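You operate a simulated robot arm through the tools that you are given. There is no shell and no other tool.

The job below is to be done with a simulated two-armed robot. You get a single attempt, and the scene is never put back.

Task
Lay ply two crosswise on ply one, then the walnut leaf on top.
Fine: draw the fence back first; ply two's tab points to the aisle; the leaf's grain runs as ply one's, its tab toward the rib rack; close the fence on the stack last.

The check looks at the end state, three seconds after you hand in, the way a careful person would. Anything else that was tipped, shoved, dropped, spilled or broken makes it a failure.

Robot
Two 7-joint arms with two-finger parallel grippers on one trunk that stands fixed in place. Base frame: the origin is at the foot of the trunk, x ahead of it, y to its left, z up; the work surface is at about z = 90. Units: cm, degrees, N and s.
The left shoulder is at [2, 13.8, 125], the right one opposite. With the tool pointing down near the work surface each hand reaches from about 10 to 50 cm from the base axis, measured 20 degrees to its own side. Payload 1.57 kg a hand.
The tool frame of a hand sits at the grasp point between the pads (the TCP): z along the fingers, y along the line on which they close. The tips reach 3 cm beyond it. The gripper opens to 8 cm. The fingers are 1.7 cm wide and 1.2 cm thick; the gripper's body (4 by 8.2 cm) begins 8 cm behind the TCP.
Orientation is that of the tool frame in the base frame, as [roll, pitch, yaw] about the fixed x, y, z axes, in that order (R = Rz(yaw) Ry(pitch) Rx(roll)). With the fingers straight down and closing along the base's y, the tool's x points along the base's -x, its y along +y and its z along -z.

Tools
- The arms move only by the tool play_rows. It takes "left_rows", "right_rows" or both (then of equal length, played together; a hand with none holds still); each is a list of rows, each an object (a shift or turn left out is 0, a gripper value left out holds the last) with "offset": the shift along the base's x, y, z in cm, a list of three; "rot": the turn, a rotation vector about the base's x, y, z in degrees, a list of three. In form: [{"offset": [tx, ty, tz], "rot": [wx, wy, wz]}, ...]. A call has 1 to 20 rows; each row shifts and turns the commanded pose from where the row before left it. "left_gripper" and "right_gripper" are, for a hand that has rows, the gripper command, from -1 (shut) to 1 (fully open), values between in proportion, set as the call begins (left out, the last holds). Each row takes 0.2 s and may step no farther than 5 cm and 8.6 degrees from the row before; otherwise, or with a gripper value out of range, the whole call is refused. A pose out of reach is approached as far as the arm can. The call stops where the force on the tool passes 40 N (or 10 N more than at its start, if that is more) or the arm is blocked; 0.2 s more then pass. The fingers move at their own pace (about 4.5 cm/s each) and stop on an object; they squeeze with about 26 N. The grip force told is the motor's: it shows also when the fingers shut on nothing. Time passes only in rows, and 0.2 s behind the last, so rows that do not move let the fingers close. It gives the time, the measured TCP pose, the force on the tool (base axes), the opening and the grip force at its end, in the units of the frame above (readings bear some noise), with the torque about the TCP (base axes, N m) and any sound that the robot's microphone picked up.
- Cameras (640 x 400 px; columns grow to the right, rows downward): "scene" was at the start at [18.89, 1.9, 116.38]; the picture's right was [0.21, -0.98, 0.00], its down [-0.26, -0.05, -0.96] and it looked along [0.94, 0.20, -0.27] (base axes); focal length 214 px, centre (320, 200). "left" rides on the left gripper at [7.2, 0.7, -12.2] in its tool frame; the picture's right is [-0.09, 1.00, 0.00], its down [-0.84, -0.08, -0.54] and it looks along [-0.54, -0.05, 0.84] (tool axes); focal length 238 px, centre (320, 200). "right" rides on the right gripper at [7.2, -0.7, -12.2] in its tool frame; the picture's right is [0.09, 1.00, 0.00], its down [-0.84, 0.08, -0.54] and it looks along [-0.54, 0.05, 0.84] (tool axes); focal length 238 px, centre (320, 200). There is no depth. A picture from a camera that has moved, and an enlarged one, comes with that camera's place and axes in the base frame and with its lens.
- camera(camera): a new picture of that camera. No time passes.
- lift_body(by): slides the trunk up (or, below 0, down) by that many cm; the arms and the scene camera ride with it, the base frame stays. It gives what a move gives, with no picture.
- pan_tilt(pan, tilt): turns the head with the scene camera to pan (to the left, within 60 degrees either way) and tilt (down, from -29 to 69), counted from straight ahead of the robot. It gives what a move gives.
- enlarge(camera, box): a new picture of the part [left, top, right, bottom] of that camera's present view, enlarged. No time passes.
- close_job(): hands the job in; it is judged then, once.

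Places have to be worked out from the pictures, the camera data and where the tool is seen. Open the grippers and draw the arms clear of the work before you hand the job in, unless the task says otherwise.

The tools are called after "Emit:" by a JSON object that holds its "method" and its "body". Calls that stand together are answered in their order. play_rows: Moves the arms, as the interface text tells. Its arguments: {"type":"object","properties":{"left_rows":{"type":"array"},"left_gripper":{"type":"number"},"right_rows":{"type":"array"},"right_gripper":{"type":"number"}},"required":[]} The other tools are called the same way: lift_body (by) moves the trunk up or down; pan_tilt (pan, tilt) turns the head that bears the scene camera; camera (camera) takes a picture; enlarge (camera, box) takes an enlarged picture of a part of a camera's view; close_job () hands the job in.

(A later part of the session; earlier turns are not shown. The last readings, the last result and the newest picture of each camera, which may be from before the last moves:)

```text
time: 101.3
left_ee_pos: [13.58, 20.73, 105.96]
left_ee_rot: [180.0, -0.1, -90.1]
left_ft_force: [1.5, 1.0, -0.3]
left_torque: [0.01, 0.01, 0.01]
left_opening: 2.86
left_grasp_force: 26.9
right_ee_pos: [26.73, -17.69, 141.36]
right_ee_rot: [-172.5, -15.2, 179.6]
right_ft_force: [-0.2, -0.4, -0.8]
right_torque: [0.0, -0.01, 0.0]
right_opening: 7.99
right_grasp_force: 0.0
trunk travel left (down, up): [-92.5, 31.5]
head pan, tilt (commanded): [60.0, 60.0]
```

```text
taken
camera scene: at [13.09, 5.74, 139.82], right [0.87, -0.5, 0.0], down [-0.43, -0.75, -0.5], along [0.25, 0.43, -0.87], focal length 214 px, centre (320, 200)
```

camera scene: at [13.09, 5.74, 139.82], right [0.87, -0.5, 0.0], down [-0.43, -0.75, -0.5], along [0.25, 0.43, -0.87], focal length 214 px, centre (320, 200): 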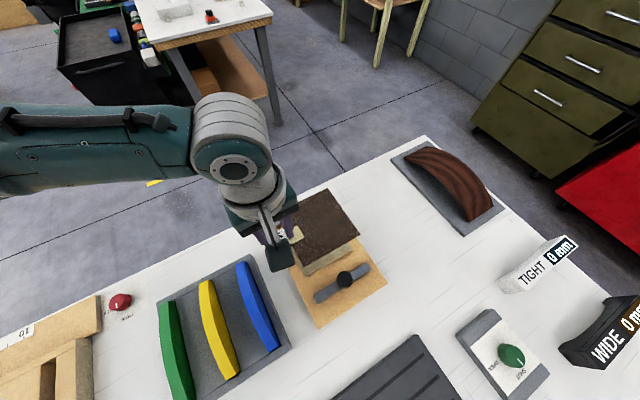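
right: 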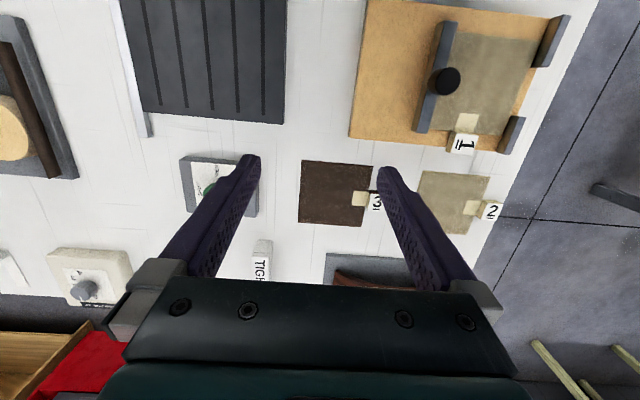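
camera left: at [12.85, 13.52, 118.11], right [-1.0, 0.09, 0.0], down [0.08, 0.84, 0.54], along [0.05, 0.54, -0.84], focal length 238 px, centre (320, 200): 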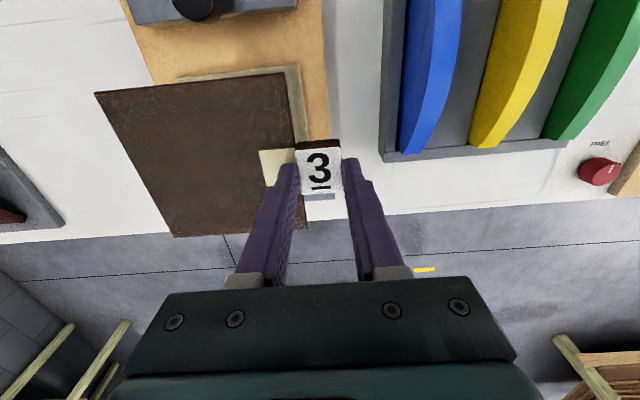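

Within reach now. I descend toward z≈98.4 (leaf ~2 cm above the stack) and check alignment.

Emit:
{"method": "play_rows", "body": {"left_rows": [{"offset": [-0.15, -0.05, -1.3]}, {"offset": [-0.15, -0.05, -1.3]}, {"offset": [0, 0, -1.3]}, {"offset": [0, 0, -1.3]}, {"offset": [0, 0, -1.3]}, {"offset": [0, 0, -1.0]}, {}]}}

Emit:
{"method": "enlarge", "body": {"camera": "left", "box": [80, 30, 360, 205]}}

Emit:
{"method": "enlarge", "body": {"camera": "scene", "box": [250, 170, 410, 340]}}

Emit:
{"method": "camera", "body": {"camera": "right"}}

```text
time: 102.9
left_ee_pos: [13.03, 20.48, 98.33]
left_ee_rot: [180.0, -0.1, -90.1]
left_ft_force: [-0.4, 0.5, 0.1]
left_torque: [-0.03, 0.0, -0.02]
left_opening: 2.87
left_grasp_force: 26.1
right_ee_pos: [26.77, -17.67, 141.34]
right_ee_rot: [-172.4, -15.2, 179.6]
right_ft_force: [0.3, -0.1, 1.0]
right_torque: [-0.03, 0.01, 0.02]
right_opening: 7.97
right_grasp_force: 0.1
trunk travel left (down, up): [-92.5, 31.5]
head pan, tilt (commanded): [60.0, 60.0]
```

```text
2.29 times, centred on (220, 118) of left
camera zoom: at [12.37, 13.46, 110.58], right [-1.0, 0.09, 0.0], down [0.08, 0.84, 0.54], along [0.05, 0.54, -0.84], focal length 545 px, centre (549, 389)
```

zoom: 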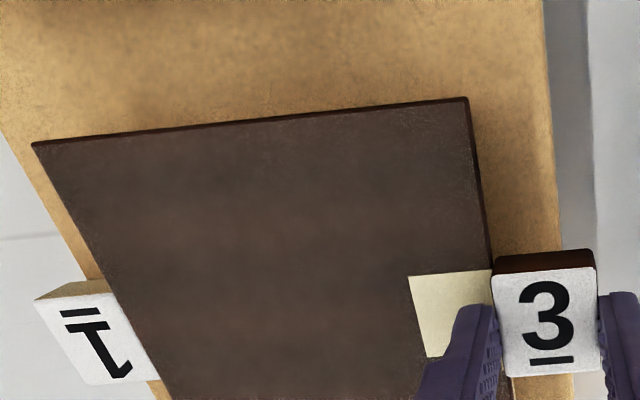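

```text
2.35 times, centred on (330, 255) of scene
camera zoom: at [13.09, 5.74, 139.82], right [0.87, -0.5, 0.0], down [-0.43, -0.75, -0.5], along [0.25, 0.43, -0.87], focal length 505 px, centre (296, 71)
```

zoom: 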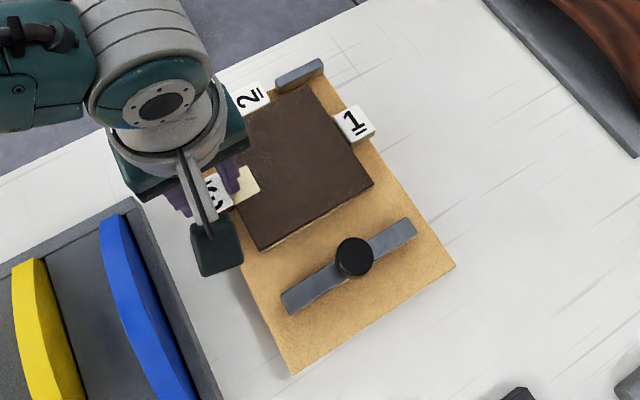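

```text
taken
camera right: at [23.11, -16.68, 155.11], right [-0.12, 0.99, -0.1], down [0.95, 0.14, 0.29], along [0.3, -0.06, -0.95], focal length 238 px, centre (320, 200)
```

right: 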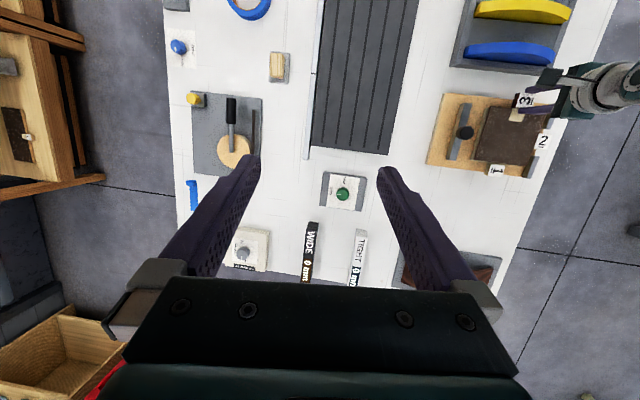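

Leaf centre is ≈ (20.5, 20.4), stack ≈ (20.9, 20.65). I shift (+0.25, +0.1), keeping ~0.2 clear of block 1 and block 2, and descend further.

Emit:
{"method": "play_rows", "body": {"left_rows": [{"offset": [0.25, 0.1, 0]}, {"offset": [0, 0, -0.5]}, {"offset": [0, 0, -0.5]}, {}]}}

Emit:
{"method": "enlarge", "body": {"camera": "scene", "box": [270, 170, 390, 260]}}

Emit:
{"method": "enlarge", "body": {"camera": "left", "box": [80, 30, 360, 205]}}

```text
time: 103.9
left_ee_pos: [13.2, 20.66, 97.48]
left_ee_rot: [179.9, -0.2, -90.1]
left_ft_force: [-0.2, 0.1, 0.3]
left_torque: [-0.01, 0.0, 0.0]
left_opening: 2.89
left_grasp_force: 26.1
right_ee_pos: [26.84, -17.65, 141.25]
right_ee_rot: [-172.4, -15.4, 179.7]
right_ft_force: [0.9, -0.3, -0.5]
right_torque: [0.02, 0.02, 0.01]
right_opening: 7.98
right_grasp_force: 0.1
trunk travel left (down, up): [-92.5, 31.5]
head pan, tilt (commanded): [60.0, 60.0]
```

```text
4.44 times, centred on (330, 215) of scene
camera zoom: at [13.09, 5.74, 139.82], right [0.87, -0.5, 0.0], down [-0.43, -0.75, -0.5], along [0.25, 0.43, -0.87], focal length 953 px, centre (276, 133)
```

zoom: 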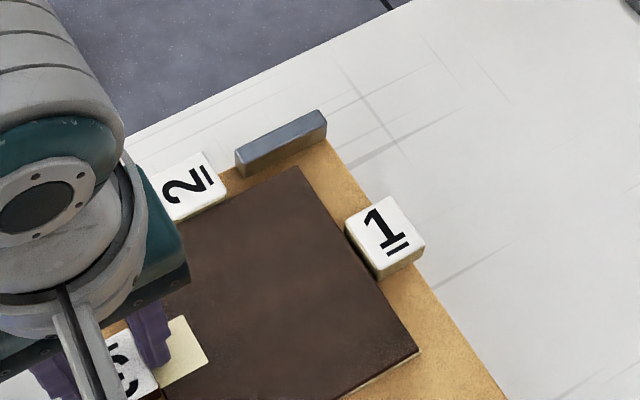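

```text
2.29 times, centred on (220, 118) of left
camera zoom: at [12.44, 13.62, 109.66], right [-1.0, 0.09, 0.0], down [0.08, 0.84, 0.54], along [0.05, 0.54, -0.84], focal length 545 px, centre (549, 389)
```

zoom: 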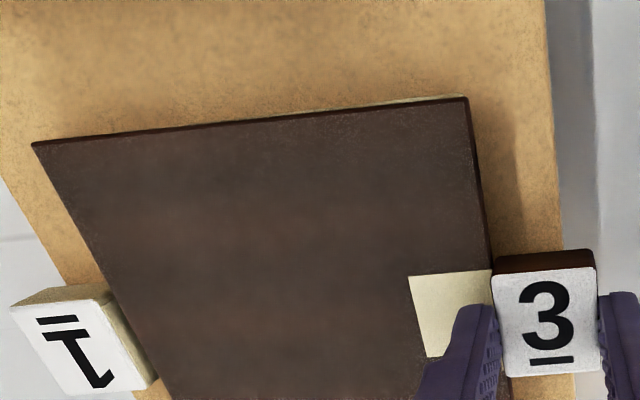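

By the scene view the leaf is still ~0.3 toward -x of the stack, y is good. I shift +0.2 in x and descend in small steps watching for contact.

Emit:
{"method": "play_rows", "body": {"left_rows": [{"offset": [0.2, 0, 0]}, {"offset": [0, 0, -0.3]}, {"offset": [0, 0, -0.2]}, {}]}}

Emit:
{"method": "enlarge", "body": {"camera": "scene", "box": [270, 170, 390, 260]}}

```text
time: 104.9
left_ee_pos: [13.45, 20.51, 97.01]
left_ee_rot: [-180.0, -0.1, -90.1]
left_ft_force: [-0.4, -0.7, 0.0]
left_torque: [-0.02, 0.03, 0.01]
left_opening: 2.9
left_grasp_force: 26.1
right_ee_pos: [26.67, -17.63, 141.38]
right_ee_rot: [-172.4, -15.3, 179.7]
right_ft_force: [-0.1, 0.0, 0.0]
right_torque: [0.02, -0.02, 0.01]
right_opening: 8.03
right_grasp_force: 0.0
trunk travel left (down, up): [-92.5, 31.5]
head pan, tilt (commanded): [60.0, 60.0]
```

```text
4.44 times, centred on (330, 215) of scene
camera zoom: at [13.09, 5.74, 139.82], right [0.87, -0.5, 0.0], down [-0.43, -0.75, -0.5], along [0.25, 0.43, -0.87], focal length 953 px, centre (276, 133)
```

zoom: 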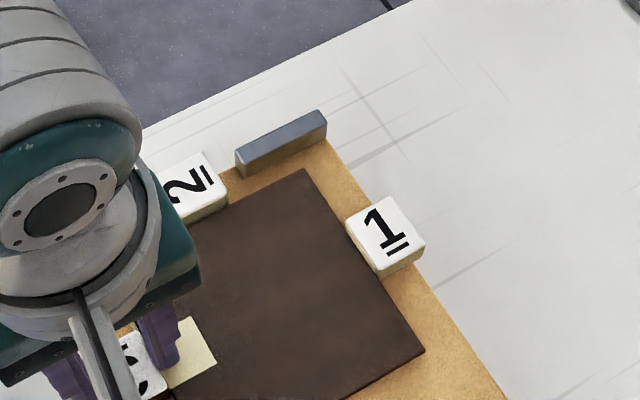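

Below block 1's top with no contact, and the leaf's corner matches ply two's within ~0.2. I descend the last ~0.7 gently.

Emit:
{"method": "play_rows", "body": {"left_rows": [{"offset": [0, 0, -0.2]}, {"offset": [0, 0, -0.2]}, {}]}}

Emit:
{"method": "play_rows", "body": {"left_rows": [{"offset": [0, 0, -0.15]}, {}]}}

```text
time: 105.7
left_ee_pos: [13.59, 20.7, 96.48]
left_ee_rot: [179.9, -0.1, -90.0]
left_ft_force: [-4.6, -1.8, 20.9]
left_torque: [-0.08, -0.1, -0.01]
left_opening: 2.89
left_grasp_force: 25.7
right_ee_pos: [26.76, -17.58, 141.39]
right_ee_rot: [-172.3, -15.4, 179.7]
right_ft_force: [-0.5, 0.2, 0.2]
right_torque: [0.01, 0.01, 0.02]
right_opening: 8.0
right_grasp_force: 0.0
trunk travel left (down, up): [-92.5, 31.5]
head pan, tilt (commanded): [60.0, 60.0]
```

```text
time: 106.3
left_ee_pos: [13.5, 20.76, 96.38]
left_ee_rot: [180.0, -0.1, -90.1]
left_ft_force: [-5.3, -0.4, 23.1]
left_torque: [-0.07, -0.13, 0.01]
left_opening: 2.94
left_grasp_force: 26.4
right_ee_pos: [26.85, -17.5, 141.37]
right_ee_rot: [-172.4, -15.4, 179.7]
right_ft_force: [-0.9, 1.2, -0.6]
right_torque: [0.0, -0.01, 0.01]
right_opening: 8.0
right_grasp_force: 0.1
trunk travel left (down, up): [-92.5, 31.5]
head pan, tilt (commanded): [60.0, 60.0]
```

Contact reads at the stack's -x edge right beside the block, as expected for a leaf lying down with the hand overhanging. I unload, then open only slightly so the fingertip won't drag the leaf.

Emit:
{"method": "play_rows", "body": {"left_rows": [{"offset": [0, 0, 0.1]}, {"offset": [0, 0, 0.1]}, {}]}}

Emit:
{"method": "enlarge", "body": {"camera": "scene", "box": [270, 170, 390, 260]}}

Emit:
{"method": "enlarge", "body": {"camera": "left", "box": [80, 30, 360, 205]}}

```text
time: 107.1
left_ee_pos: [13.46, 20.58, 96.67]
left_ee_rot: [179.9, -0.2, -90.2]
left_ft_force: [-0.2, 0.0, -1.1]
left_torque: [0.02, 0.02, -0.01]
left_opening: 2.93
left_grasp_force: 26.0
right_ee_pos: [26.75, -17.69, 141.32]
right_ee_rot: [-172.4, -15.2, 179.7]
right_ft_force: [-0.4, -0.1, -0.6]
right_torque: [0.03, 0.01, 0.02]
right_opening: 7.99
right_grasp_force: 0.1
trunk travel left (down, up): [-92.5, 31.5]
head pan, tilt (commanded): [60.0, 60.0]
```

```text
4.44 times, centred on (330, 215) of scene
camera zoom: at [13.09, 5.74, 139.81], right [0.87, -0.5, 0.0], down [-0.43, -0.75, -0.5], along [0.25, 0.43, -0.87], focal length 953 px, centre (276, 133)
```

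zoom: 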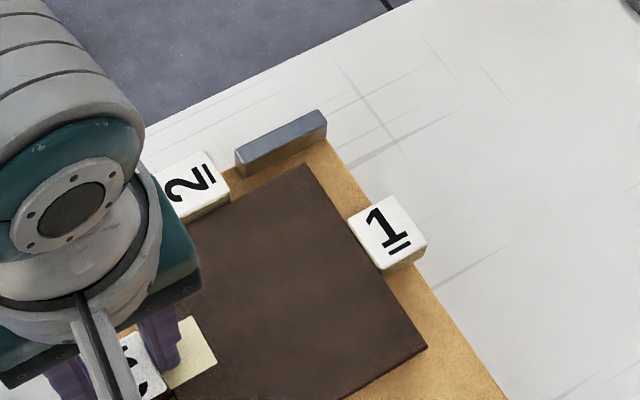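

```text
2.29 times, centred on (220, 118) of left
camera zoom: at [12.81, 13.51, 108.84], right [-1.0, 0.09, 0.0], down [0.08, 0.84, 0.54], along [0.05, 0.54, -0.84], focal length 545 px, centre (549, 389)
```

zoom: 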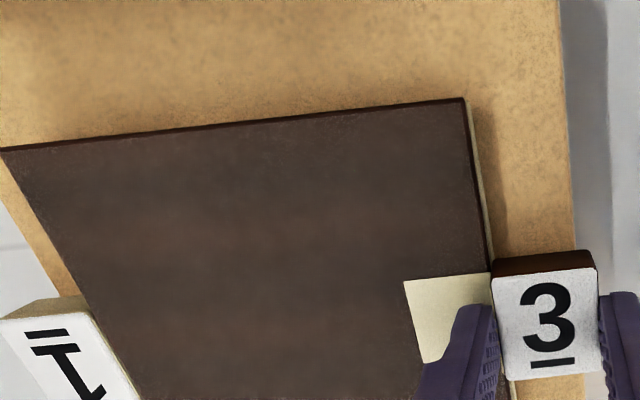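

The load is zero and the leaf is aligned over the stack. I open just to ~3.6 cm here so it settles, then check.

Emit:
{"method": "play_rows", "body": {"left_rows": [{}, {}, {}], "left_gripper": -0.1}}

Emit:
{"method": "enlarge", "body": {"camera": "left", "box": [80, 30, 360, 205]}}

Emit:
{"method": "enlarge", "body": {"camera": "scene", "box": [270, 170, 390, 260]}}

```text
time: 107.9
left_ee_pos: [13.54, 20.64, 96.6]
left_ee_rot: [179.8, -0.1, -90.1]
left_ft_force: [0.0, -0.7, -1.2]
left_torque: [0.01, 0.04, 0.0]
left_opening: 3.62
left_grasp_force: 0.1
right_ee_pos: [26.77, -17.65, 141.36]
right_ee_rot: [-172.4, -15.3, 179.7]
right_ft_force: [1.1, 0.3, -0.5]
right_torque: [-0.01, 0.03, 0.03]
right_opening: 7.99
right_grasp_force: 0.0
trunk travel left (down, up): [-92.5, 31.5]
head pan, tilt (commanded): [60.0, 60.0]
```

```text
2.29 times, centred on (220, 118) of left
camera zoom: at [12.82, 13.51, 108.86], right [-1.0, 0.09, 0.0], down [0.08, 0.84, 0.54], along [0.05, 0.54, -0.84], focal length 545 px, centre (549, 389)
```

zoom: 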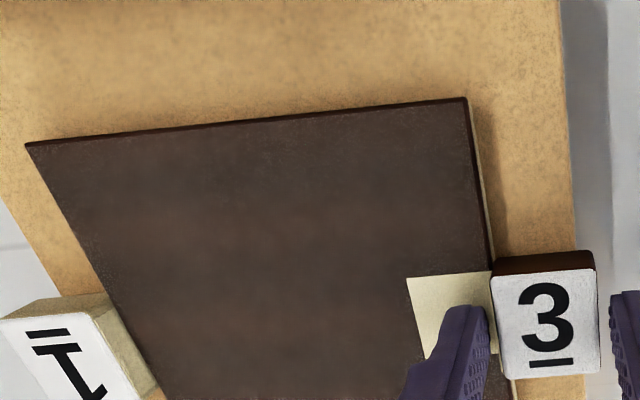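

```text
4.44 times, centred on (330, 215) of scene
camera zoom: at [13.09, 5.74, 139.82], right [0.87, -0.5, 0.0], down [-0.43, -0.75, -0.5], along [0.25, 0.43, -0.87], focal length 953 px, centre (276, 133)
```

zoom: 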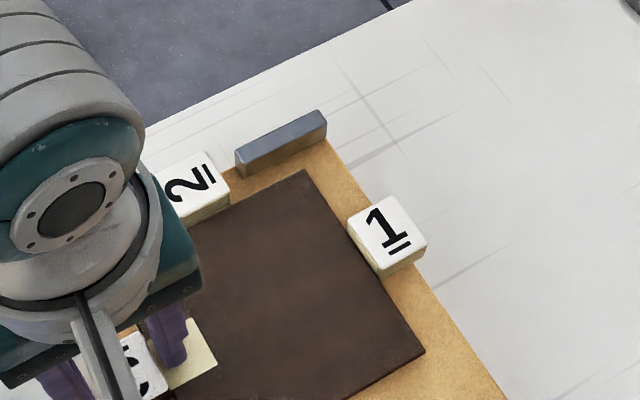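

The leaf settled flat, nothing dragged. I rise straight up slowly.

Emit:
{"method": "play_rows", "body": {"left_rows": [{"offset": [0, 0, 0.3]}, {"offset": [0, 0, 0.5]}, {"offset": [0, 0, 0.8]}, {"offset": [0, 0, 1.2]}, {"offset": [0, 0, 1.4]}, {"offset": [0, 0, 1.4]}, {"offset": [0, 0, 1.4]}, {"offset": [0, 0, 1.4]}, {}]}}

Emit:
{"method": "camera", "body": {"camera": "left"}}

Emit:
{"method": "enlarge", "body": {"camera": "scene", "box": [270, 170, 390, 260]}}

```text
time: 109.9
left_ee_pos: [13.57, 22.07, 105.03]
left_ee_rot: [179.9, 1.5, -91.0]
left_ft_force: [0.5, 0.4, 0.2]
left_torque: [-0.01, -0.03, -0.01]
left_opening: 3.58
left_grasp_force: 0.1
right_ee_pos: [26.79, -17.5, 141.28]
right_ee_rot: [-172.4, -15.3, 179.7]
right_ft_force: [-0.1, 0.7, 0.4]
right_torque: [-0.01, -0.02, -0.02]
right_opening: 8.01
right_grasp_force: 0.1
trunk travel left (down, up): [-92.5, 31.5]
head pan, tilt (commanded): [60.0, 60.0]
```

```text
taken
camera left: at [12.83, 14.48, 117.06], right [-0.99, 0.11, 0.0], down [0.09, 0.82, 0.56], along [0.06, 0.56, -0.83], focal length 238 px, centre (320, 200)
```

left: 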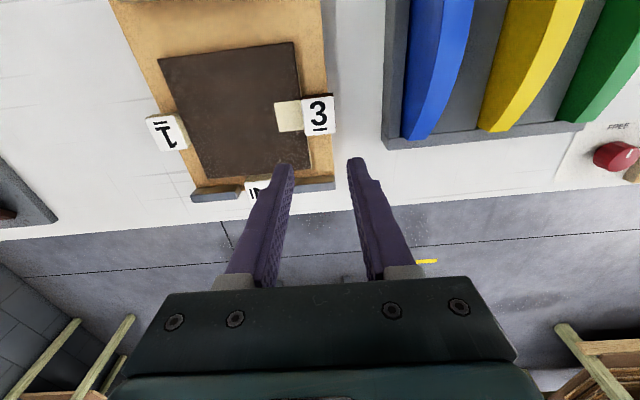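

```text
4.44 times, centred on (330, 215) of scene
camera zoom: at [13.09, 5.74, 139.82], right [0.87, -0.5, 0.0], down [-0.43, -0.75, -0.5], along [0.25, 0.43, -0.87], focal length 953 px, centre (276, 133)
```

zoom: 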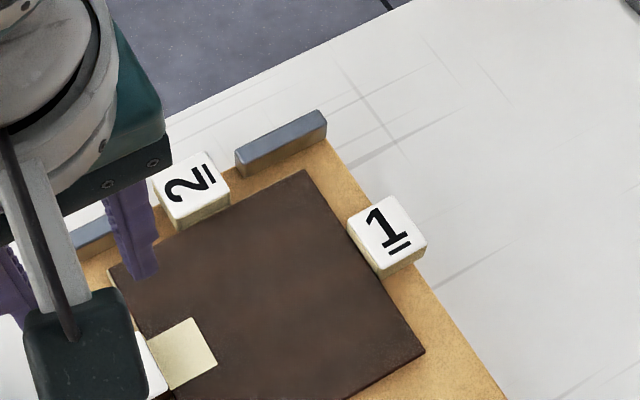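

The three sheets are stacked: tab 3 toward the rib rack, tab 2 toward the aisle. I move the hand out over clear space while turning it back -90°.

Emit:
{"method": "play_rows", "body": {"left_rows": [{"offset": [0.8, -0.3, 0.05]}, {"offset": [0.8, -0.3, 0.05]}, {"offset": [0.8, -0.3, 0.05], "rot": [0, 0, -5]}, {"offset": [0.8, -0.3, 0.05], "rot": [0, 0, -5]}, {"offset": [0.8, -0.3, 0.05], "rot": [0, 0, -5]}, {"offset": [0.8, -0.3, 0.05], "rot": [0, 0, -5]}, {"offset": [0.8, -0.3, 0.05], "rot": [0, 0, -5]}, {"offset": [0.8, -0.3, 0.05], "rot": [0, 0, -5]}, {"offset": [0.8, -0.3, 0.05], "rot": [0, 0, -5]}, {"offset": [0.8, -0.3, 0.05], "rot": [0, 0, -5]}, {"offset": [0.8, -0.3, 0.05], "rot": [0, 0, -5]}, {"offset": [0.8, -0.3, 0.05], "rot": [0, 0, -5]}, {"offset": [0.8, -0.3, 0.05], "rot": [0, 0, -5]}, {"offset": [0.8, -0.3, 0.05], "rot": [0, 0, -5]}, {"offset": [0.8, -0.3, 0.05], "rot": [0, 0, -5]}, {"offset": [0.8, -0.3, 0.05], "rot": [0, 0, -5]}, {"offset": [0.8, -0.3, 0.05], "rot": [0, 0, -5]}, {"offset": [0.8, -0.3, 0.05], "rot": [0, 0, -5]}, {"rot": [0, 0, -5]}, {"rot": [0, 0, -5]}]}}

Emit:
{"method": "enlarge", "body": {"camera": "scene", "box": [230, 150, 430, 290]}}

```text
time: 114.1
left_ee_pos: [28.0, 15.27, 105.87]
left_ee_rot: [179.9, -0.2, 179.8]
left_ft_force: [0.2, 0.4, 0.2]
left_torque: [0.02, 0.01, 0.0]
left_opening: 3.6
left_grasp_force: 0.0
right_ee_pos: [26.73, -17.57, 141.36]
right_ee_rot: [-172.4, -15.2, 179.7]
right_ft_force: [1.2, -0.2, -0.4]
right_torque: [-0.01, -0.02, 0.0]
right_opening: 7.99
right_grasp_force: 0.0
trunk travel left (down, up): [-92.5, 31.5]
head pan, tilt (commanded): [60.0, 60.0]
```

```text
2.86 times, centred on (330, 220) of scene
camera zoom: at [13.09, 5.74, 139.82], right [0.87, -0.5, 0.0], down [-0.43, -0.75, -0.5], along [0.25, 0.43, -0.87], focal length 613 px, centre (291, 143)
```

zoom: 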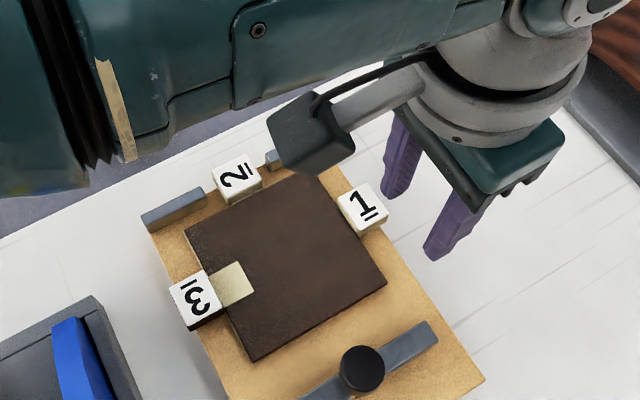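

Excellent: the stack looks square. I raise the hand, then bring the trunk back to +10, the configuration already used for the fence.

Emit:
{"method": "play_rows", "body": {"left_rows": [{"offset": [0, 0, 1.4]}, {"offset": [0, 0, 1.4]}, {"offset": [0, 0, 1.4]}, {"offset": [0, 0, 1.4]}, {"offset": [0, 0, 1.4]}, {"offset": [0, 0, 1.4]}, {"offset": [0, 0, 1.4]}, {"offset": [0, 0, 1.4]}, {"offset": [0, 0, 1.4]}, {"offset": [0, 0, 1.4]}, {"offset": [0, 0, 1.4]}, {"offset": [0, 0, 1.4]}, {"offset": [0, 0, 1.4]}, {"offset": [0, 0, 1.4]}, {}], "left_gripper": 1}}

Emit:
{"method": "lift_body", "body": {"by": -20}}

```text
time: 117.5
left_ee_pos: [29.6, 19.54, 119.95]
left_ee_rot: [173.8, 0.0, -179.1]
left_ft_force: [0.5, 0.5, -0.2]
left_torque: [0.0, 0.02, 0.02]
left_opening: 7.99
left_grasp_force: 0.1
left hand out of reach, approached as far as the arm can: row 10, 11, 12, 13, 14
right_ee_pos: [26.68, -17.71, 141.33]
right_ee_rot: [-172.3, -15.3, 179.6]
right_ft_force: [0.4, -0.2, 0.1]
right_torque: [-0.01, 0.03, -0.03]
right_opening: 8.02
right_grasp_force: 0.0
trunk travel left (down, up): [-92.5, 31.5]
head pan, tilt (commanded): [60.0, 60.0]
stopped in row 15 (left hand): the arm was blocked; the commanded pose is now the measured one
```

```text
time: 119.7
left_ee_pos: [29.46, 19.58, 99.99]
left_ee_rot: [173.9, -0.1, -179.1]
left_ft_force: [-0.3, -0.7, 1.4]
left_torque: [0.01, -0.02, -0.03]
left_opening: 7.98
left_grasp_force: 0.1
right_ee_pos: [26.83, -17.57, 121.42]
right_ee_rot: [-172.4, -15.3, 179.7]
right_ft_force: [-0.2, 0.3, -0.5]
right_torque: [0.0, 0.02, -0.02]
right_opening: 8.01
right_grasp_force: 0.0
trunk travel left (down, up): [-72.5, 51.5]
head pan, tilt (commanded): [60.0, 60.0]
```

Now at z 100 with a 6° tilt. I straighten the hand, raise a little, and go above the knob at ≈ (20.85, 9.7).

Emit:
{"method": "play_rows", "body": {"left_rows": [{"offset": [0, 0, 0.8], "rot": [-1.5, 0, -0.2]}, {"offset": [0, 0, 0.8], "rot": [-1.5, 0, -0.2]}, {"offset": [0, 0, 0.8], "rot": [-1.5, 0, -0.2]}, {"offset": [0, 0, 0.8], "rot": [-1.5, 0, -0.2]}, {"offset": [-1.0, -1.2, 0.1]}, {"offset": [-1.1, -1.25, 0.1]}, {"offset": [-1.1, -1.25, 0.1]}, {"offset": [-1.1, -1.25, 0.1]}, {"offset": [-1.1, -1.25, 0.1]}, {"offset": [-1.1, -1.25, 0.1]}, {"offset": [-1.1, -1.25, 0.1]}, {"offset": [-1.0, -1.2, 0.1]}, {}]}}

Emit:
{"method": "camera", "body": {"camera": "left"}}

Emit:
{"method": "camera", "body": {"camera": "scene"}}

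```text
time: 122.0
left_ee_pos: [24.47, 16.28, 98.79]
left_ee_rot: [172.3, 0.9, -179.9]
left_ft_force: [0.3, 0.3, 0.2]
left_torque: [-0.01, -0.04, -0.02]
left_opening: 8.0
left_grasp_force: 0.1
left hand out of reach, approached as far as the arm can: row 2, 3, 4, 5, 6, 7, 9
right_ee_pos: [26.78, -17.63, 121.22]
right_ee_rot: [-172.4, -15.3, 179.6]
right_ft_force: [0.2, -0.1, -0.4]
right_torque: [0.03, 0.03, 0.0]
right_opening: 7.99
right_grasp_force: 0.0
trunk travel left (down, up): [-72.5, 51.5]
head pan, tilt (commanded): [60.0, 60.0]
stopped in row 11 (left hand): the arm was blocked; the commanded pose is now the measured one
```

```text
taken
camera left: at [16.97, 15.49, 110.85], right [0.09, 0.99, 0.13], down [0.83, -0.15, 0.54], along [0.55, 0.06, -0.83], focal length 238 px, centre (320, 200)
```

left: 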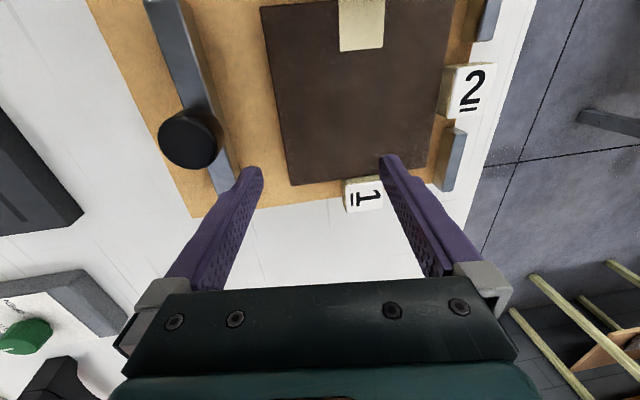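

```text
taken
camera scene: at [13.09, 5.75, 119.82], right [0.87, -0.5, 0.0], down [-0.43, -0.75, -0.5], along [0.25, 0.43, -0.87], focal length 214 px, centre (320, 200)
```

scene: 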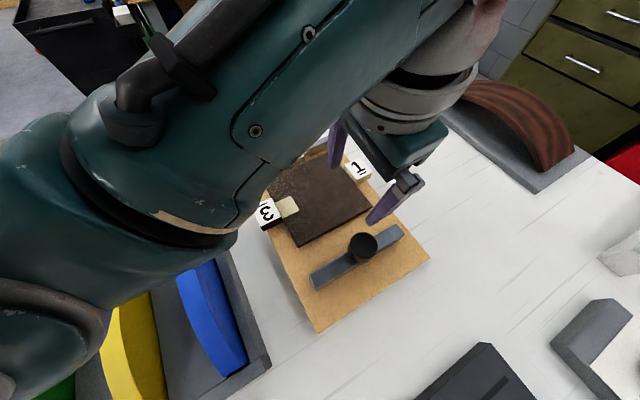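

The arm has folded its elbow low over the rib rack area near its inner limit. I raise the trunk 20 cm straight away to regain clearance.

Emit:
{"method": "lift_body", "body": {"by": 20}}

Emit:
{"method": "camera", "body": {"camera": "scene"}}

Emit:
{"method": "camera", "body": {"camera": "right"}}

```text
time: 124.2
left_ee_pos: [24.34, 16.5, 118.85]
left_ee_rot: [172.4, 0.9, -179.8]
left_ft_force: [-0.1, 0.1, 0.2]
left_torque: [0.02, 0.02, 0.02]
left_opening: 8.0
left_grasp_force: 0.0
right_ee_pos: [26.82, -17.71, 141.36]
right_ee_rot: [-172.3, -15.3, 179.7]
right_ft_force: [1.0, -0.1, -0.7]
right_torque: [0.02, 0.01, 0.0]
right_opening: 8.0
right_grasp_force: 0.1
trunk travel left (down, up): [-92.5, 31.5]
head pan, tilt (commanded): [60.0, 60.0]
```

```text
taken
camera scene: at [13.09, 5.74, 139.82], right [0.87, -0.5, 0.0], down [-0.43, -0.75, -0.5], along [0.25, 0.43, -0.87], focal length 214 px, centre (320, 200)
```

scene: 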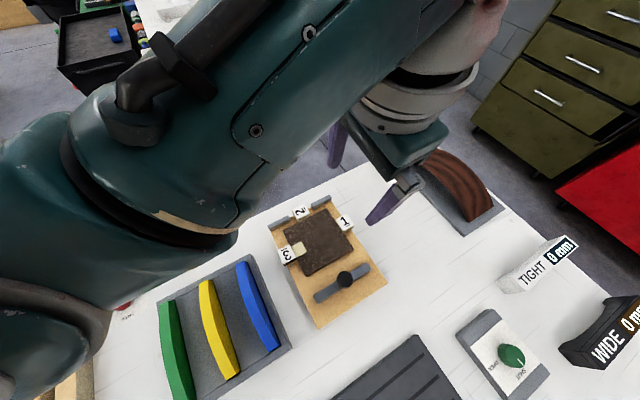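

```text
taken
camera right: at [23.1, -16.68, 155.09], right [-0.12, 0.99, -0.1], down [0.95, 0.14, 0.29], along [0.3, -0.06, -0.95], focal length 238 px, centre (320, 200)
```

right: 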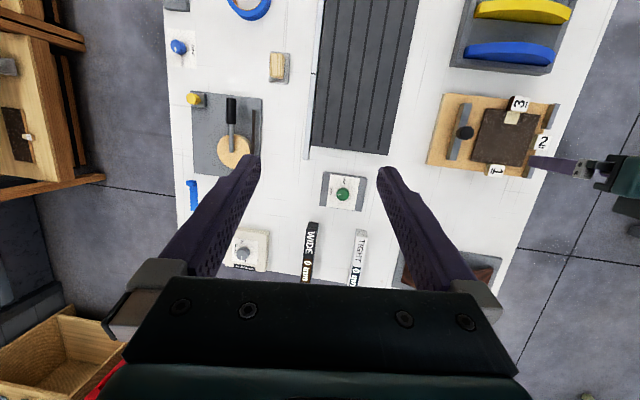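

Everything on the bench is undisturbed. From here I lower the hand away from the shoulder and straighten it.

Emit:
{"method": "play_rows", "body": {"left_rows": [{"offset": [0, 0, -1.2]}, {"offset": [0, 0, -1.2]}, {"offset": [0, 0, -1.2]}, {"offset": [0, 0, -1.2], "rot": [-1.5, -0.2, 0]}, {"offset": [0, 0, -1.2], "rot": [-1.5, -0.2, 0]}, {"offset": [0, 0, -1.2], "rot": [-1.5, -0.2, 0]}, {"offset": [0, 0, -1.2], "rot": [-1.5, -0.2, 0]}, {"offset": [0, 0, -1.2], "rot": [-1.4, -0.1, 0]}, {"offset": [0, 0, -1.2]}, {"offset": [0, 0, -1.2]}, {}]}}

Emit:
{"method": "camera", "body": {"camera": "scene"}}

```text
time: 126.6
left_ee_pos: [24.49, 16.11, 106.76]
left_ee_rot: [-179.7, 1.8, -179.6]
left_ft_force: [-0.4, -0.1, 0.3]
left_torque: [0.02, -0.02, 0.01]
left_opening: 8.01
left_grasp_force: 0.0
right_ee_pos: [26.84, -17.6, 141.33]
right_ee_rot: [-172.3, -15.2, 179.7]
right_ft_force: [0.1, 0.1, -0.3]
right_torque: [-0.03, 0.01, -0.02]
right_opening: 8.01
right_grasp_force: 0.1
trunk travel left (down, up): [-92.5, 31.5]
head pan, tilt (commanded): [60.0, 60.0]
```

```text
taken
camera scene: at [13.09, 5.74, 139.82], right [0.87, -0.5, 0.0], down [-0.43, -0.75, -0.5], along [0.25, 0.43, -0.87], focal length 214 px, centre (320, 200)
```

scene: 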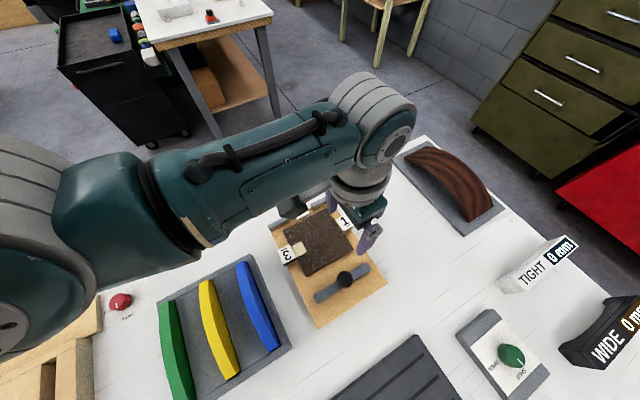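

Arm unfolded with the elbow high. I move above the knob and level the remaining 1.8° pitch.

Emit:
{"method": "play_rows", "body": {"left_rows": [{"offset": [-0.5, -0.9, 0], "rot": [0, 0.6, 0]}, {"offset": [-0.5, -0.9, 0], "rot": [0, 0.6, 0]}, {"offset": [-0.5, -0.9, 0], "rot": [0, 0.6, 0]}, {"offset": [-0.5, -0.9, 0]}, {"offset": [-0.5, -0.9, 0]}, {"offset": [-0.5, -0.9, -0.2]}, {"offset": [-0.6, -0.9, -0.2]}, {}]}}

Emit:
{"method": "camera", "body": {"camera": "left"}}

Emit:
{"method": "camera", "body": {"camera": "scene"}}

```text
time: 128.4
left_ee_pos: [21.2, 11.65, 106.19]
left_ee_rot: [178.1, 0.6, -179.7]
left_ft_force: [0.1, 0.1, -1.1]
left_torque: [0.0, -0.02, 0.01]
left_opening: 8.01
left_grasp_force: 0.0
right_ee_pos: [26.75, -17.61, 141.31]
right_ee_rot: [-172.5, -15.3, 179.7]
right_ft_force: [0.1, 0.0, -0.1]
right_torque: [0.02, 0.01, 0.02]
right_opening: 8.01
right_grasp_force: 0.0
trunk travel left (down, up): [-92.5, 31.5]
head pan, tilt (commanded): [60.0, 60.0]
```

```text
taken
camera left: at [13.84, 11.91, 118.32], right [0.09, 1.0, 0.03], down [0.83, -0.09, 0.55], along [0.55, -0.02, -0.84], focal length 238 px, centre (320, 200)
```

left: 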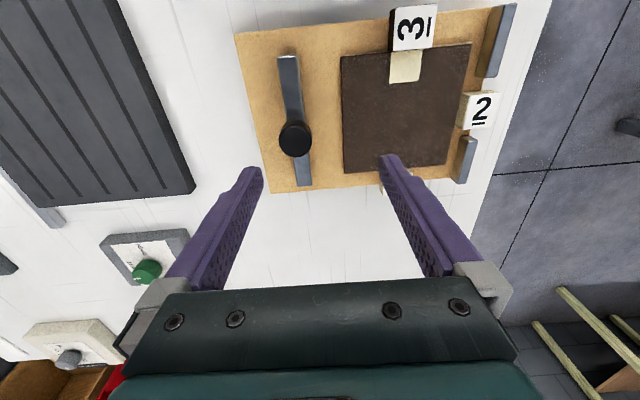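

```text
taken
camera scene: at [13.09, 5.74, 139.82], right [0.87, -0.5, 0.0], down [-0.43, -0.75, -0.5], along [0.25, 0.43, -0.87], focal length 214 px, centre (320, 200)
```

scene: 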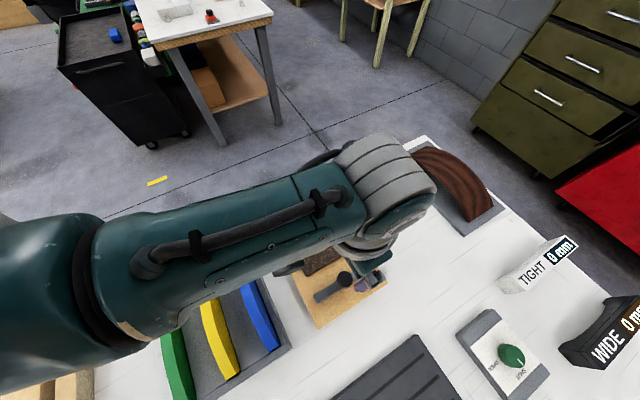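

The arm lags 2 cm in y near its inner limit at this height; lowering should free it. I go down to ~z 102.

Emit:
{"method": "play_rows", "body": {"left_rows": [{"offset": [0, 0, -1.0]}, {"offset": [0, 0, -1.0]}, {"offset": [0, 0, -1.0]}, {"offset": [0, 0, -1.0]}, {}]}}

Emit:
{"method": "camera", "body": {"camera": "left"}}

```text
time: 129.6
left_ee_pos: [20.72, 10.48, 102.2]
left_ee_rot: [179.4, 0.0, -179.7]
left_ft_force: [0.2, -0.6, 0.2]
left_torque: [-0.01, 0.03, -0.01]
left_opening: 8.0
left_grasp_force: 0.0
right_ee_pos: [26.66, -17.61, 141.28]
right_ee_rot: [-172.4, -15.3, 179.7]
right_ft_force: [0.7, -0.6, 0.0]
right_torque: [0.02, 0.01, -0.01]
right_opening: 8.0
right_grasp_force: 0.1
trunk travel left (down, up): [-92.5, 31.5]
head pan, tilt (commanded): [60.0, 60.0]
```

```text
taken
camera left: at [13.53, 11.03, 114.36], right [0.09, 1.0, 0.01], down [0.84, -0.08, 0.54], along [0.54, -0.04, -0.84], focal length 238 px, centre (320, 200)
```

left: 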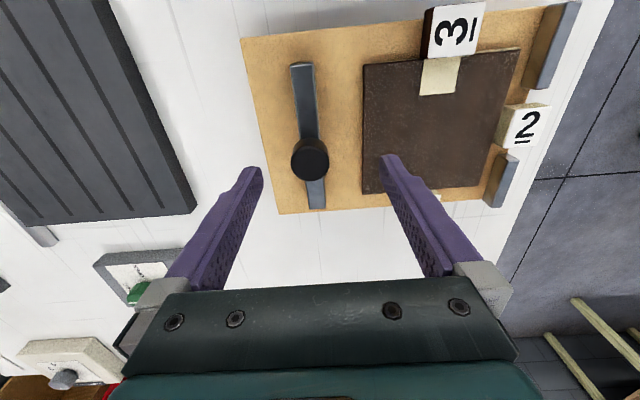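

Converging; knob at ≈ (21.0, 9.75). I narrow the opening to 6 cm and descend toward z≈97.8.

Emit:
{"method": "play_rows", "body": {"left_rows": [{"offset": [0.1, 0, -0.9]}, {"offset": [0.1, 0, -0.9]}, {"offset": [0, 0, -0.9]}, {"offset": [0, 0, -0.9]}, {}], "left_gripper": 0.5}}

Emit:
{"method": "camera", "body": {"camera": "left"}}

```text
time: 130.8
left_ee_pos: [20.97, 9.89, 98.75]
left_ee_rot: [-179.7, 0.1, -179.4]
left_ft_force: [-0.1, -0.2, -0.3]
left_torque: [0.04, 0.02, -0.02]
left_opening: 6.0
left_grasp_force: 0.0
right_ee_pos: [26.82, -17.74, 141.45]
right_ee_rot: [-172.4, -15.2, 179.7]
right_ft_force: [0.4, 0.4, 1.4]
right_torque: [-0.01, -0.02, 0.0]
right_opening: 7.99
right_grasp_force: 0.0
trunk travel left (down, up): [-92.5, 31.5]
head pan, tilt (commanded): [60.0, 60.0]
```

```text
taken
camera left: at [13.7, 10.61, 110.96], right [0.08, 1.0, -0.01], down [0.84, -0.07, 0.54], along [0.54, -0.05, -0.84], focal length 238 px, centre (320, 200)
```

left: 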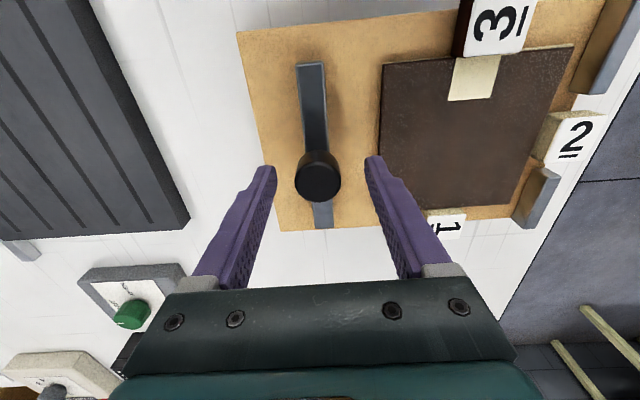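

Centred on the knob. I go down 0.9 more and close on it.

Emit:
{"method": "play_rows", "body": {"left_rows": [{"offset": [0, 0, -0.5]}, {"offset": [0, 0, -0.4]}, {}]}}

Emit:
{"method": "play_rows", "body": {"left_rows": [{}, {}, {}, {}], "left_gripper": -1}}

Emit:
{"method": "camera", "body": {"camera": "left"}}

```text
time: 131.6
left_ee_pos: [21.03, 10.01, 97.87]
left_ee_rot: [-179.9, 0.0, -179.7]
left_ft_force: [-0.3, 0.9, -0.7]
left_torque: [0.01, -0.03, 0.0]
left_opening: 6.02
left_grasp_force: 0.1
right_ee_pos: [26.83, -17.68, 141.25]
right_ee_rot: [-172.4, -15.3, 179.8]
right_ft_force: [-0.3, -0.1, -0.4]
right_torque: [0.01, -0.05, -0.02]
right_opening: 8.0
right_grasp_force: 0.1
trunk travel left (down, up): [-92.5, 31.5]
head pan, tilt (commanded): [60.0, 60.0]
```

```text
time: 132.6
left_ee_pos: [20.95, 9.91, 97.86]
left_ee_rot: [-179.8, 0.0, -179.6]
left_ft_force: [0.3, 0.2, -0.6]
left_torque: [-0.07, 0.01, 0.02]
left_opening: 2.89
left_grasp_force: 33.4
right_ee_pos: [26.87, -17.76, 141.23]
right_ee_rot: [-172.5, -15.2, 179.7]
right_ft_force: [-0.4, 0.3, 0.2]
right_torque: [0.01, 0.03, 0.01]
right_opening: 7.99
right_grasp_force: 0.0
trunk travel left (down, up): [-92.5, 31.5]
head pan, tilt (commanded): [60.0, 60.0]
```

```text
taken
camera left: at [13.74, 10.62, 110.08], right [0.08, 1.0, 0.0], down [0.84, -0.07, 0.54], along [0.54, -0.05, -0.84], focal length 238 px, centre (320, 200)
```

left: 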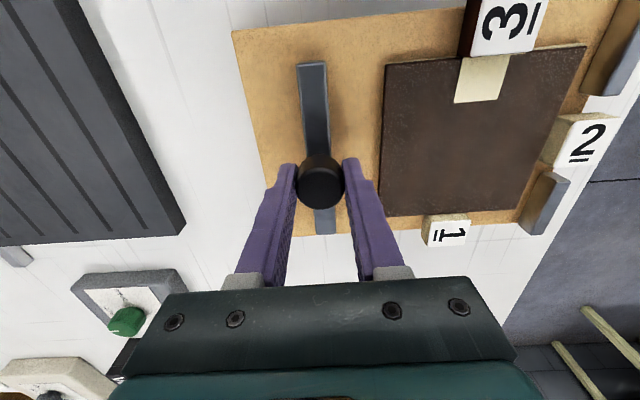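

Gripped. I close the fence +y: first ~3.4 cm to near the stack.

Emit:
{"method": "play_rows", "body": {"left_rows": [{"offset": [0, 0.3, 0]}, {"offset": [0, 0.5, 0]}, {"offset": [0, 0.5, 0]}, {"offset": [0, 0.5, 0]}, {"offset": [0, 0.5, 0]}, {"offset": [0, 0.5, 0]}, {"offset": [0, 0.4, 0]}, {}]}}

Emit:
{"method": "enlarge", "body": {"camera": "left", "box": [240, 0, 640, 250]}}

```text
time: 134.4
left_ee_pos: [20.97, 12.94, 97.92]
left_ee_rot: [-179.9, -0.1, -179.5]
left_ft_force: [2.7, -1.2, -16.9]
left_torque: [-0.05, 0.74, 0.01]
left_opening: 2.91
left_grasp_force: 38.5
right_ee_pos: [26.81, -17.71, 141.24]
right_ee_rot: [-172.3, -15.3, 179.6]
right_ft_force: [-0.4, -0.2, 0.1]
right_torque: [0.01, 0.03, -0.02]
right_opening: 8.01
right_grasp_force: 0.0
trunk travel left (down, up): [-92.5, 31.5]
head pan, tilt (commanded): [60.0, 60.0]
```

```text
1.60 times, centred on (440, 125) of left
camera zoom: at [13.77, 13.77, 110.1], right [0.08, 1.0, 0.0], down [0.84, -0.07, 0.54], along [0.54, -0.05, -0.84], focal length 381 px, centre (128, 320)
```

zoom: 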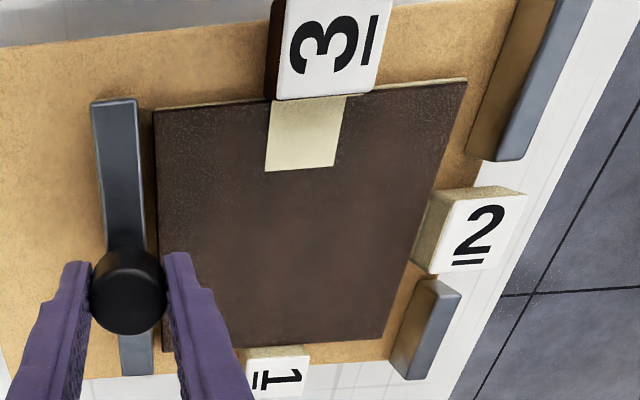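

A vertical pull of ~17 N shows the hand is slightly high for the rail; I lower 0.1 and keep pushing in small steps.

Emit:
{"method": "play_rows", "body": {"left_rows": [{"offset": [0, 0, -0.1]}, {"offset": [0, 0.2, 0]}, {"offset": [0, 0.2, 0]}, {"offset": [0, 0.2, 0]}, {}]}}

Emit:
{"method": "enlarge", "body": {"camera": "left", "box": [240, 0, 640, 250]}}

```text
time: 135.6
left_ee_pos: [21.03, 13.48, 97.7]
left_ee_rot: [-179.6, 0.0, -179.6]
left_ft_force: [-7.7, -1.2, 27.0]
left_torque: [-0.05, 0.17, 0.03]
left_opening: 2.9
left_grasp_force: 39.0
right_ee_pos: [26.84, -17.53, 141.22]
right_ee_rot: [-172.4, -15.3, 179.8]
right_ft_force: [0.1, 0.4, -0.1]
right_torque: [0.02, -0.02, 0.02]
right_opening: 7.99
right_grasp_force: 0.2
trunk travel left (down, up): [-92.5, 31.5]
head pan, tilt (commanded): [60.0, 60.0]
```

```text
1.60 times, centred on (440, 125) of left
camera zoom: at [13.75, 14.36, 110.01], right [0.08, 1.0, 0.0], down [0.84, -0.07, 0.54], along [0.54, -0.05, -0.84], focal length 381 px, centre (128, 320)
```

zoom: 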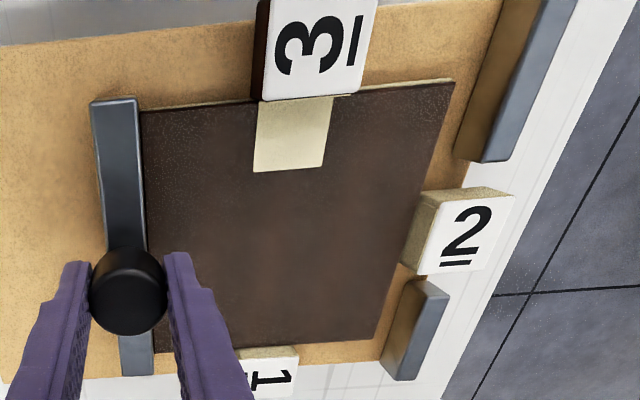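

The fence is about to touch the stack. I raise 0.06 to balance the vertical load and continue pushing in small steps.

Emit:
{"method": "play_rows", "body": {"left_rows": [{"offset": [0, 0, 0.06]}, {"offset": [0, 0.2, 0]}, {"offset": [0, 0.2, 0]}, {"offset": [0, 0.2, 0]}, {}]}}

Emit:
{"method": "enlarge", "body": {"camera": "left", "box": [240, 0, 640, 250]}}

```text
time: 136.8
left_ee_pos: [20.98, 14.33, 97.78]
left_ee_rot: [-179.8, 0.1, -179.6]
left_ft_force: [0.4, -0.9, 6.7]
left_torque: [-0.03, 0.43, 0.0]
left_opening: 2.89
left_grasp_force: 39.0
right_ee_pos: [26.82, -17.63, 141.31]
right_ee_rot: [-172.4, -15.3, 179.7]
right_ft_force: [0.4, -0.1, 0.9]
right_torque: [-0.01, 0.01, -0.01]
right_opening: 8.0
right_grasp_force: 0.0
trunk travel left (down, up): [-92.5, 31.5]
head pan, tilt (commanded): [60.0, 60.0]
```

```text
1.60 times, centred on (440, 125) of left
camera zoom: at [13.75, 15.02, 109.97], right [0.08, 1.0, 0.0], down [0.84, -0.07, 0.54], along [0.54, -0.05, -0.84], focal length 381 px, centre (128, 320)
```

zoom: 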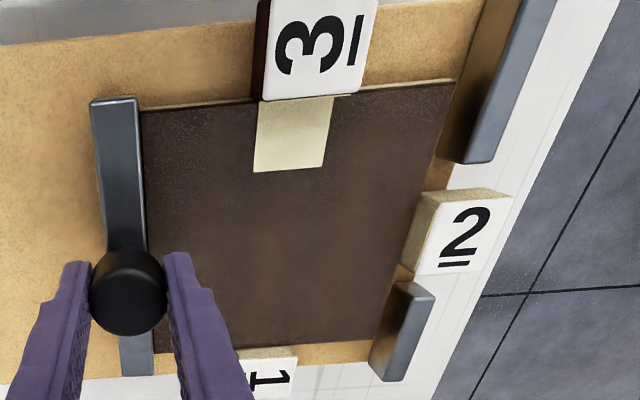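

The whole stack slides with the fence toward the stops with little resistance. I continue carefully.

Emit:
{"method": "play_rows", "body": {"left_rows": [{"offset": [0, 0.12, 0]}, {"offset": [0, 0.12, 0]}, {}]}}

Emit:
{"method": "enlarge", "body": {"camera": "left", "box": [240, 0, 640, 250]}}

```text
time: 137.6
left_ee_pos: [21.09, 14.53, 97.82]
left_ee_rot: [-179.8, 0.0, -179.6]
left_ft_force: [9.2, -1.3, -26.5]
left_torque: [-0.02, -0.38, 0.03]
left_opening: 2.9
left_grasp_force: 38.8
right_ee_pos: [26.77, -17.75, 141.27]
right_ee_rot: [-172.3, -15.2, 179.6]
right_ft_force: [-0.4, 0.4, 0.1]
right_torque: [-0.01, -0.02, -0.04]
right_opening: 8.01
right_grasp_force: 0.1
trunk travel left (down, up): [-92.5, 31.5]
head pan, tilt (commanded): [60.0, 60.0]
```

```text
1.60 times, centred on (440, 125) of left
camera zoom: at [13.76, 15.22, 109.98], right [0.08, 1.0, 0.0], down [0.84, -0.07, 0.54], along [0.54, -0.05, -0.84], focal length 381 px, centre (128, 320)
```

zoom: 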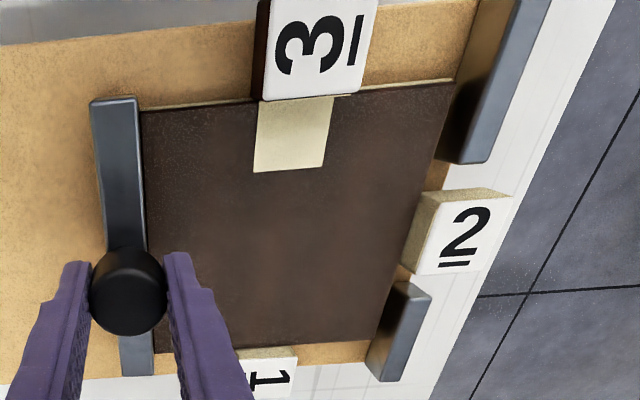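

Almost at the stops. I take two more 0.1 steps and watch for the y-force to rise.

Emit:
{"method": "play_rows", "body": {"left_rows": [{"offset": [0, 0.1, -0.04]}, {"offset": [0, 0.1, 0]}, {}]}}

Emit:
{"method": "enlarge", "body": {"camera": "left", "box": [240, 0, 640, 250]}}

```text
time: 138.4
left_ee_pos: [21.14, 14.59, 97.94]
left_ee_rot: [-179.7, 0.0, -179.7]
left_ft_force: [7.3, -1.1, -28.5]
left_torque: [0.0, -0.06, 0.01]
left_opening: 2.89
left_grasp_force: 39.2
right_ee_pos: [26.8, -17.63, 141.3]
right_ee_rot: [-172.3, -15.3, 179.6]
right_ft_force: [0.3, -0.2, 0.3]
right_torque: [0.04, 0.02, 0.01]
right_opening: 8.01
right_grasp_force: 0.0
trunk travel left (down, up): [-92.5, 31.5]
head pan, tilt (commanded): [60.0, 60.0]
```

```text
1.60 times, centred on (440, 125) of left
camera zoom: at [13.76, 15.34, 110.08], right [0.09, 1.0, -0.01], down [0.84, -0.07, 0.54], along [0.54, -0.05, -0.84], focal length 381 px, centre (128, 320)
```

zoom: 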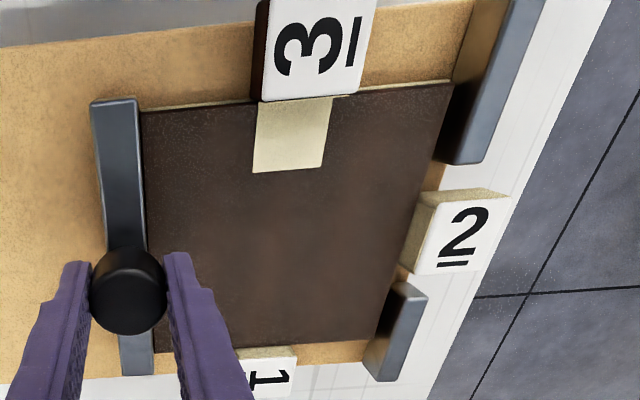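

The leaf's +y edge is right at the stop's face. I ease the vertical pull and push slightly more to confirm firm contact.

Emit:
{"method": "play_rows", "body": {"left_rows": [{"offset": [0, 0, -0.08]}, {"offset": [0, 0.1, 0]}, {"offset": [0, 0.1, 0]}, {}]}}

Emit:
{"method": "enlarge", "body": {"camera": "left", "box": [240, 0, 640, 250]}}

```text
time: 139.4
left_ee_pos: [21.03, 14.84, 97.81]
left_ee_rot: [-179.5, -0.1, -179.6]
left_ft_force: [-9.1, -5.8, 27.8]
left_torque: [-0.06, 0.27, 0.01]
left_opening: 2.9
left_grasp_force: 38.7
right_ee_pos: [26.83, -17.61, 141.29]
right_ee_rot: [-172.3, -15.3, 179.6]
right_ft_force: [1.0, -0.5, -0.2]
right_torque: [0.0, 0.01, -0.01]
right_opening: 7.98
right_grasp_force: 0.1
trunk travel left (down, up): [-92.5, 31.5]
head pan, tilt (commanded): [60.0, 60.0]
```

```text
1.60 times, centred on (440, 125) of left
camera zoom: at [13.79, 15.47, 110.03], right [0.09, 1.0, -0.01], down [0.84, -0.07, 0.54], along [0.54, -0.05, -0.84], focal length 381 px, centre (128, 320)
```

zoom: 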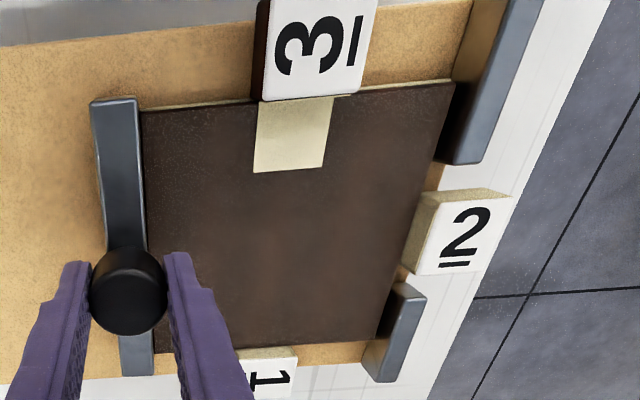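

The y-force has risen to ~6 N: the stack is seated between fence and stops. One last small press and I check from the scene camera.

Emit:
{"method": "play_rows", "body": {"left_rows": [{"offset": [0, 0.06, 0.04]}, {}]}}

Emit:
{"method": "enlarge", "body": {"camera": "left", "box": [320, 40, 540, 190]}}

Emit:
{"method": "camera", "body": {"camera": "scene"}}

```text
time: 140.0
left_ee_pos: [20.92, 14.81, 97.74]
left_ee_rot: [-179.6, 0.0, -179.5]
left_ft_force: [-2.6, -8.0, 15.8]
left_torque: [-0.15, 0.48, 0.04]
left_opening: 2.89
left_grasp_force: 38.5
right_ee_pos: [26.82, -17.63, 141.39]
right_ee_rot: [-172.3, -15.3, 179.6]
right_ft_force: [0.4, 0.1, -0.4]
right_torque: [-0.04, 0.02, 0.03]
right_opening: 8.03
right_grasp_force: 0.2
trunk travel left (down, up): [-92.5, 31.5]
head pan, tilt (commanded): [60.0, 60.0]
```

```text
2.67 times, centred on (430, 115) of left
camera zoom: at [13.75, 15.48, 109.99], right [0.08, 1.0, -0.01], down [0.84, -0.07, 0.54], along [0.54, -0.05, -0.84], focal length 636 px, centre (27, 427)
```

zoom: 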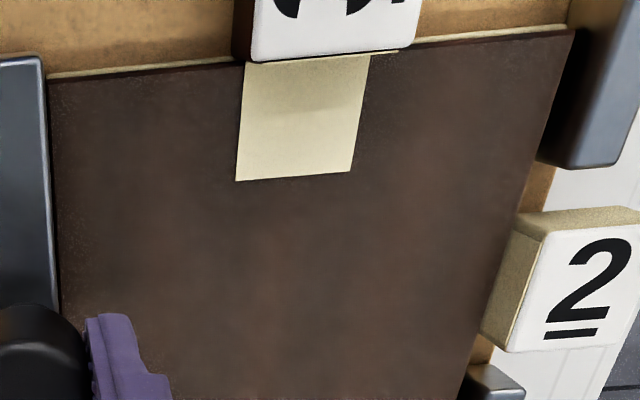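

```text
taken
camera scene: at [13.09, 5.69, 139.8], right [0.87, -0.5, 0.0], down [-0.43, -0.75, -0.5], along [0.25, 0.43, -0.87], focal length 214 px, centre (320, 200)
```

scene: 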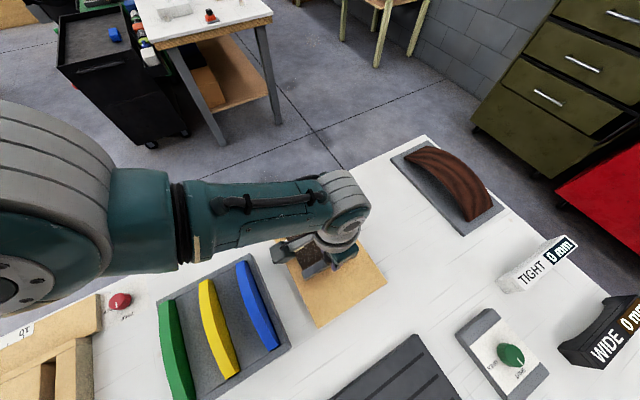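

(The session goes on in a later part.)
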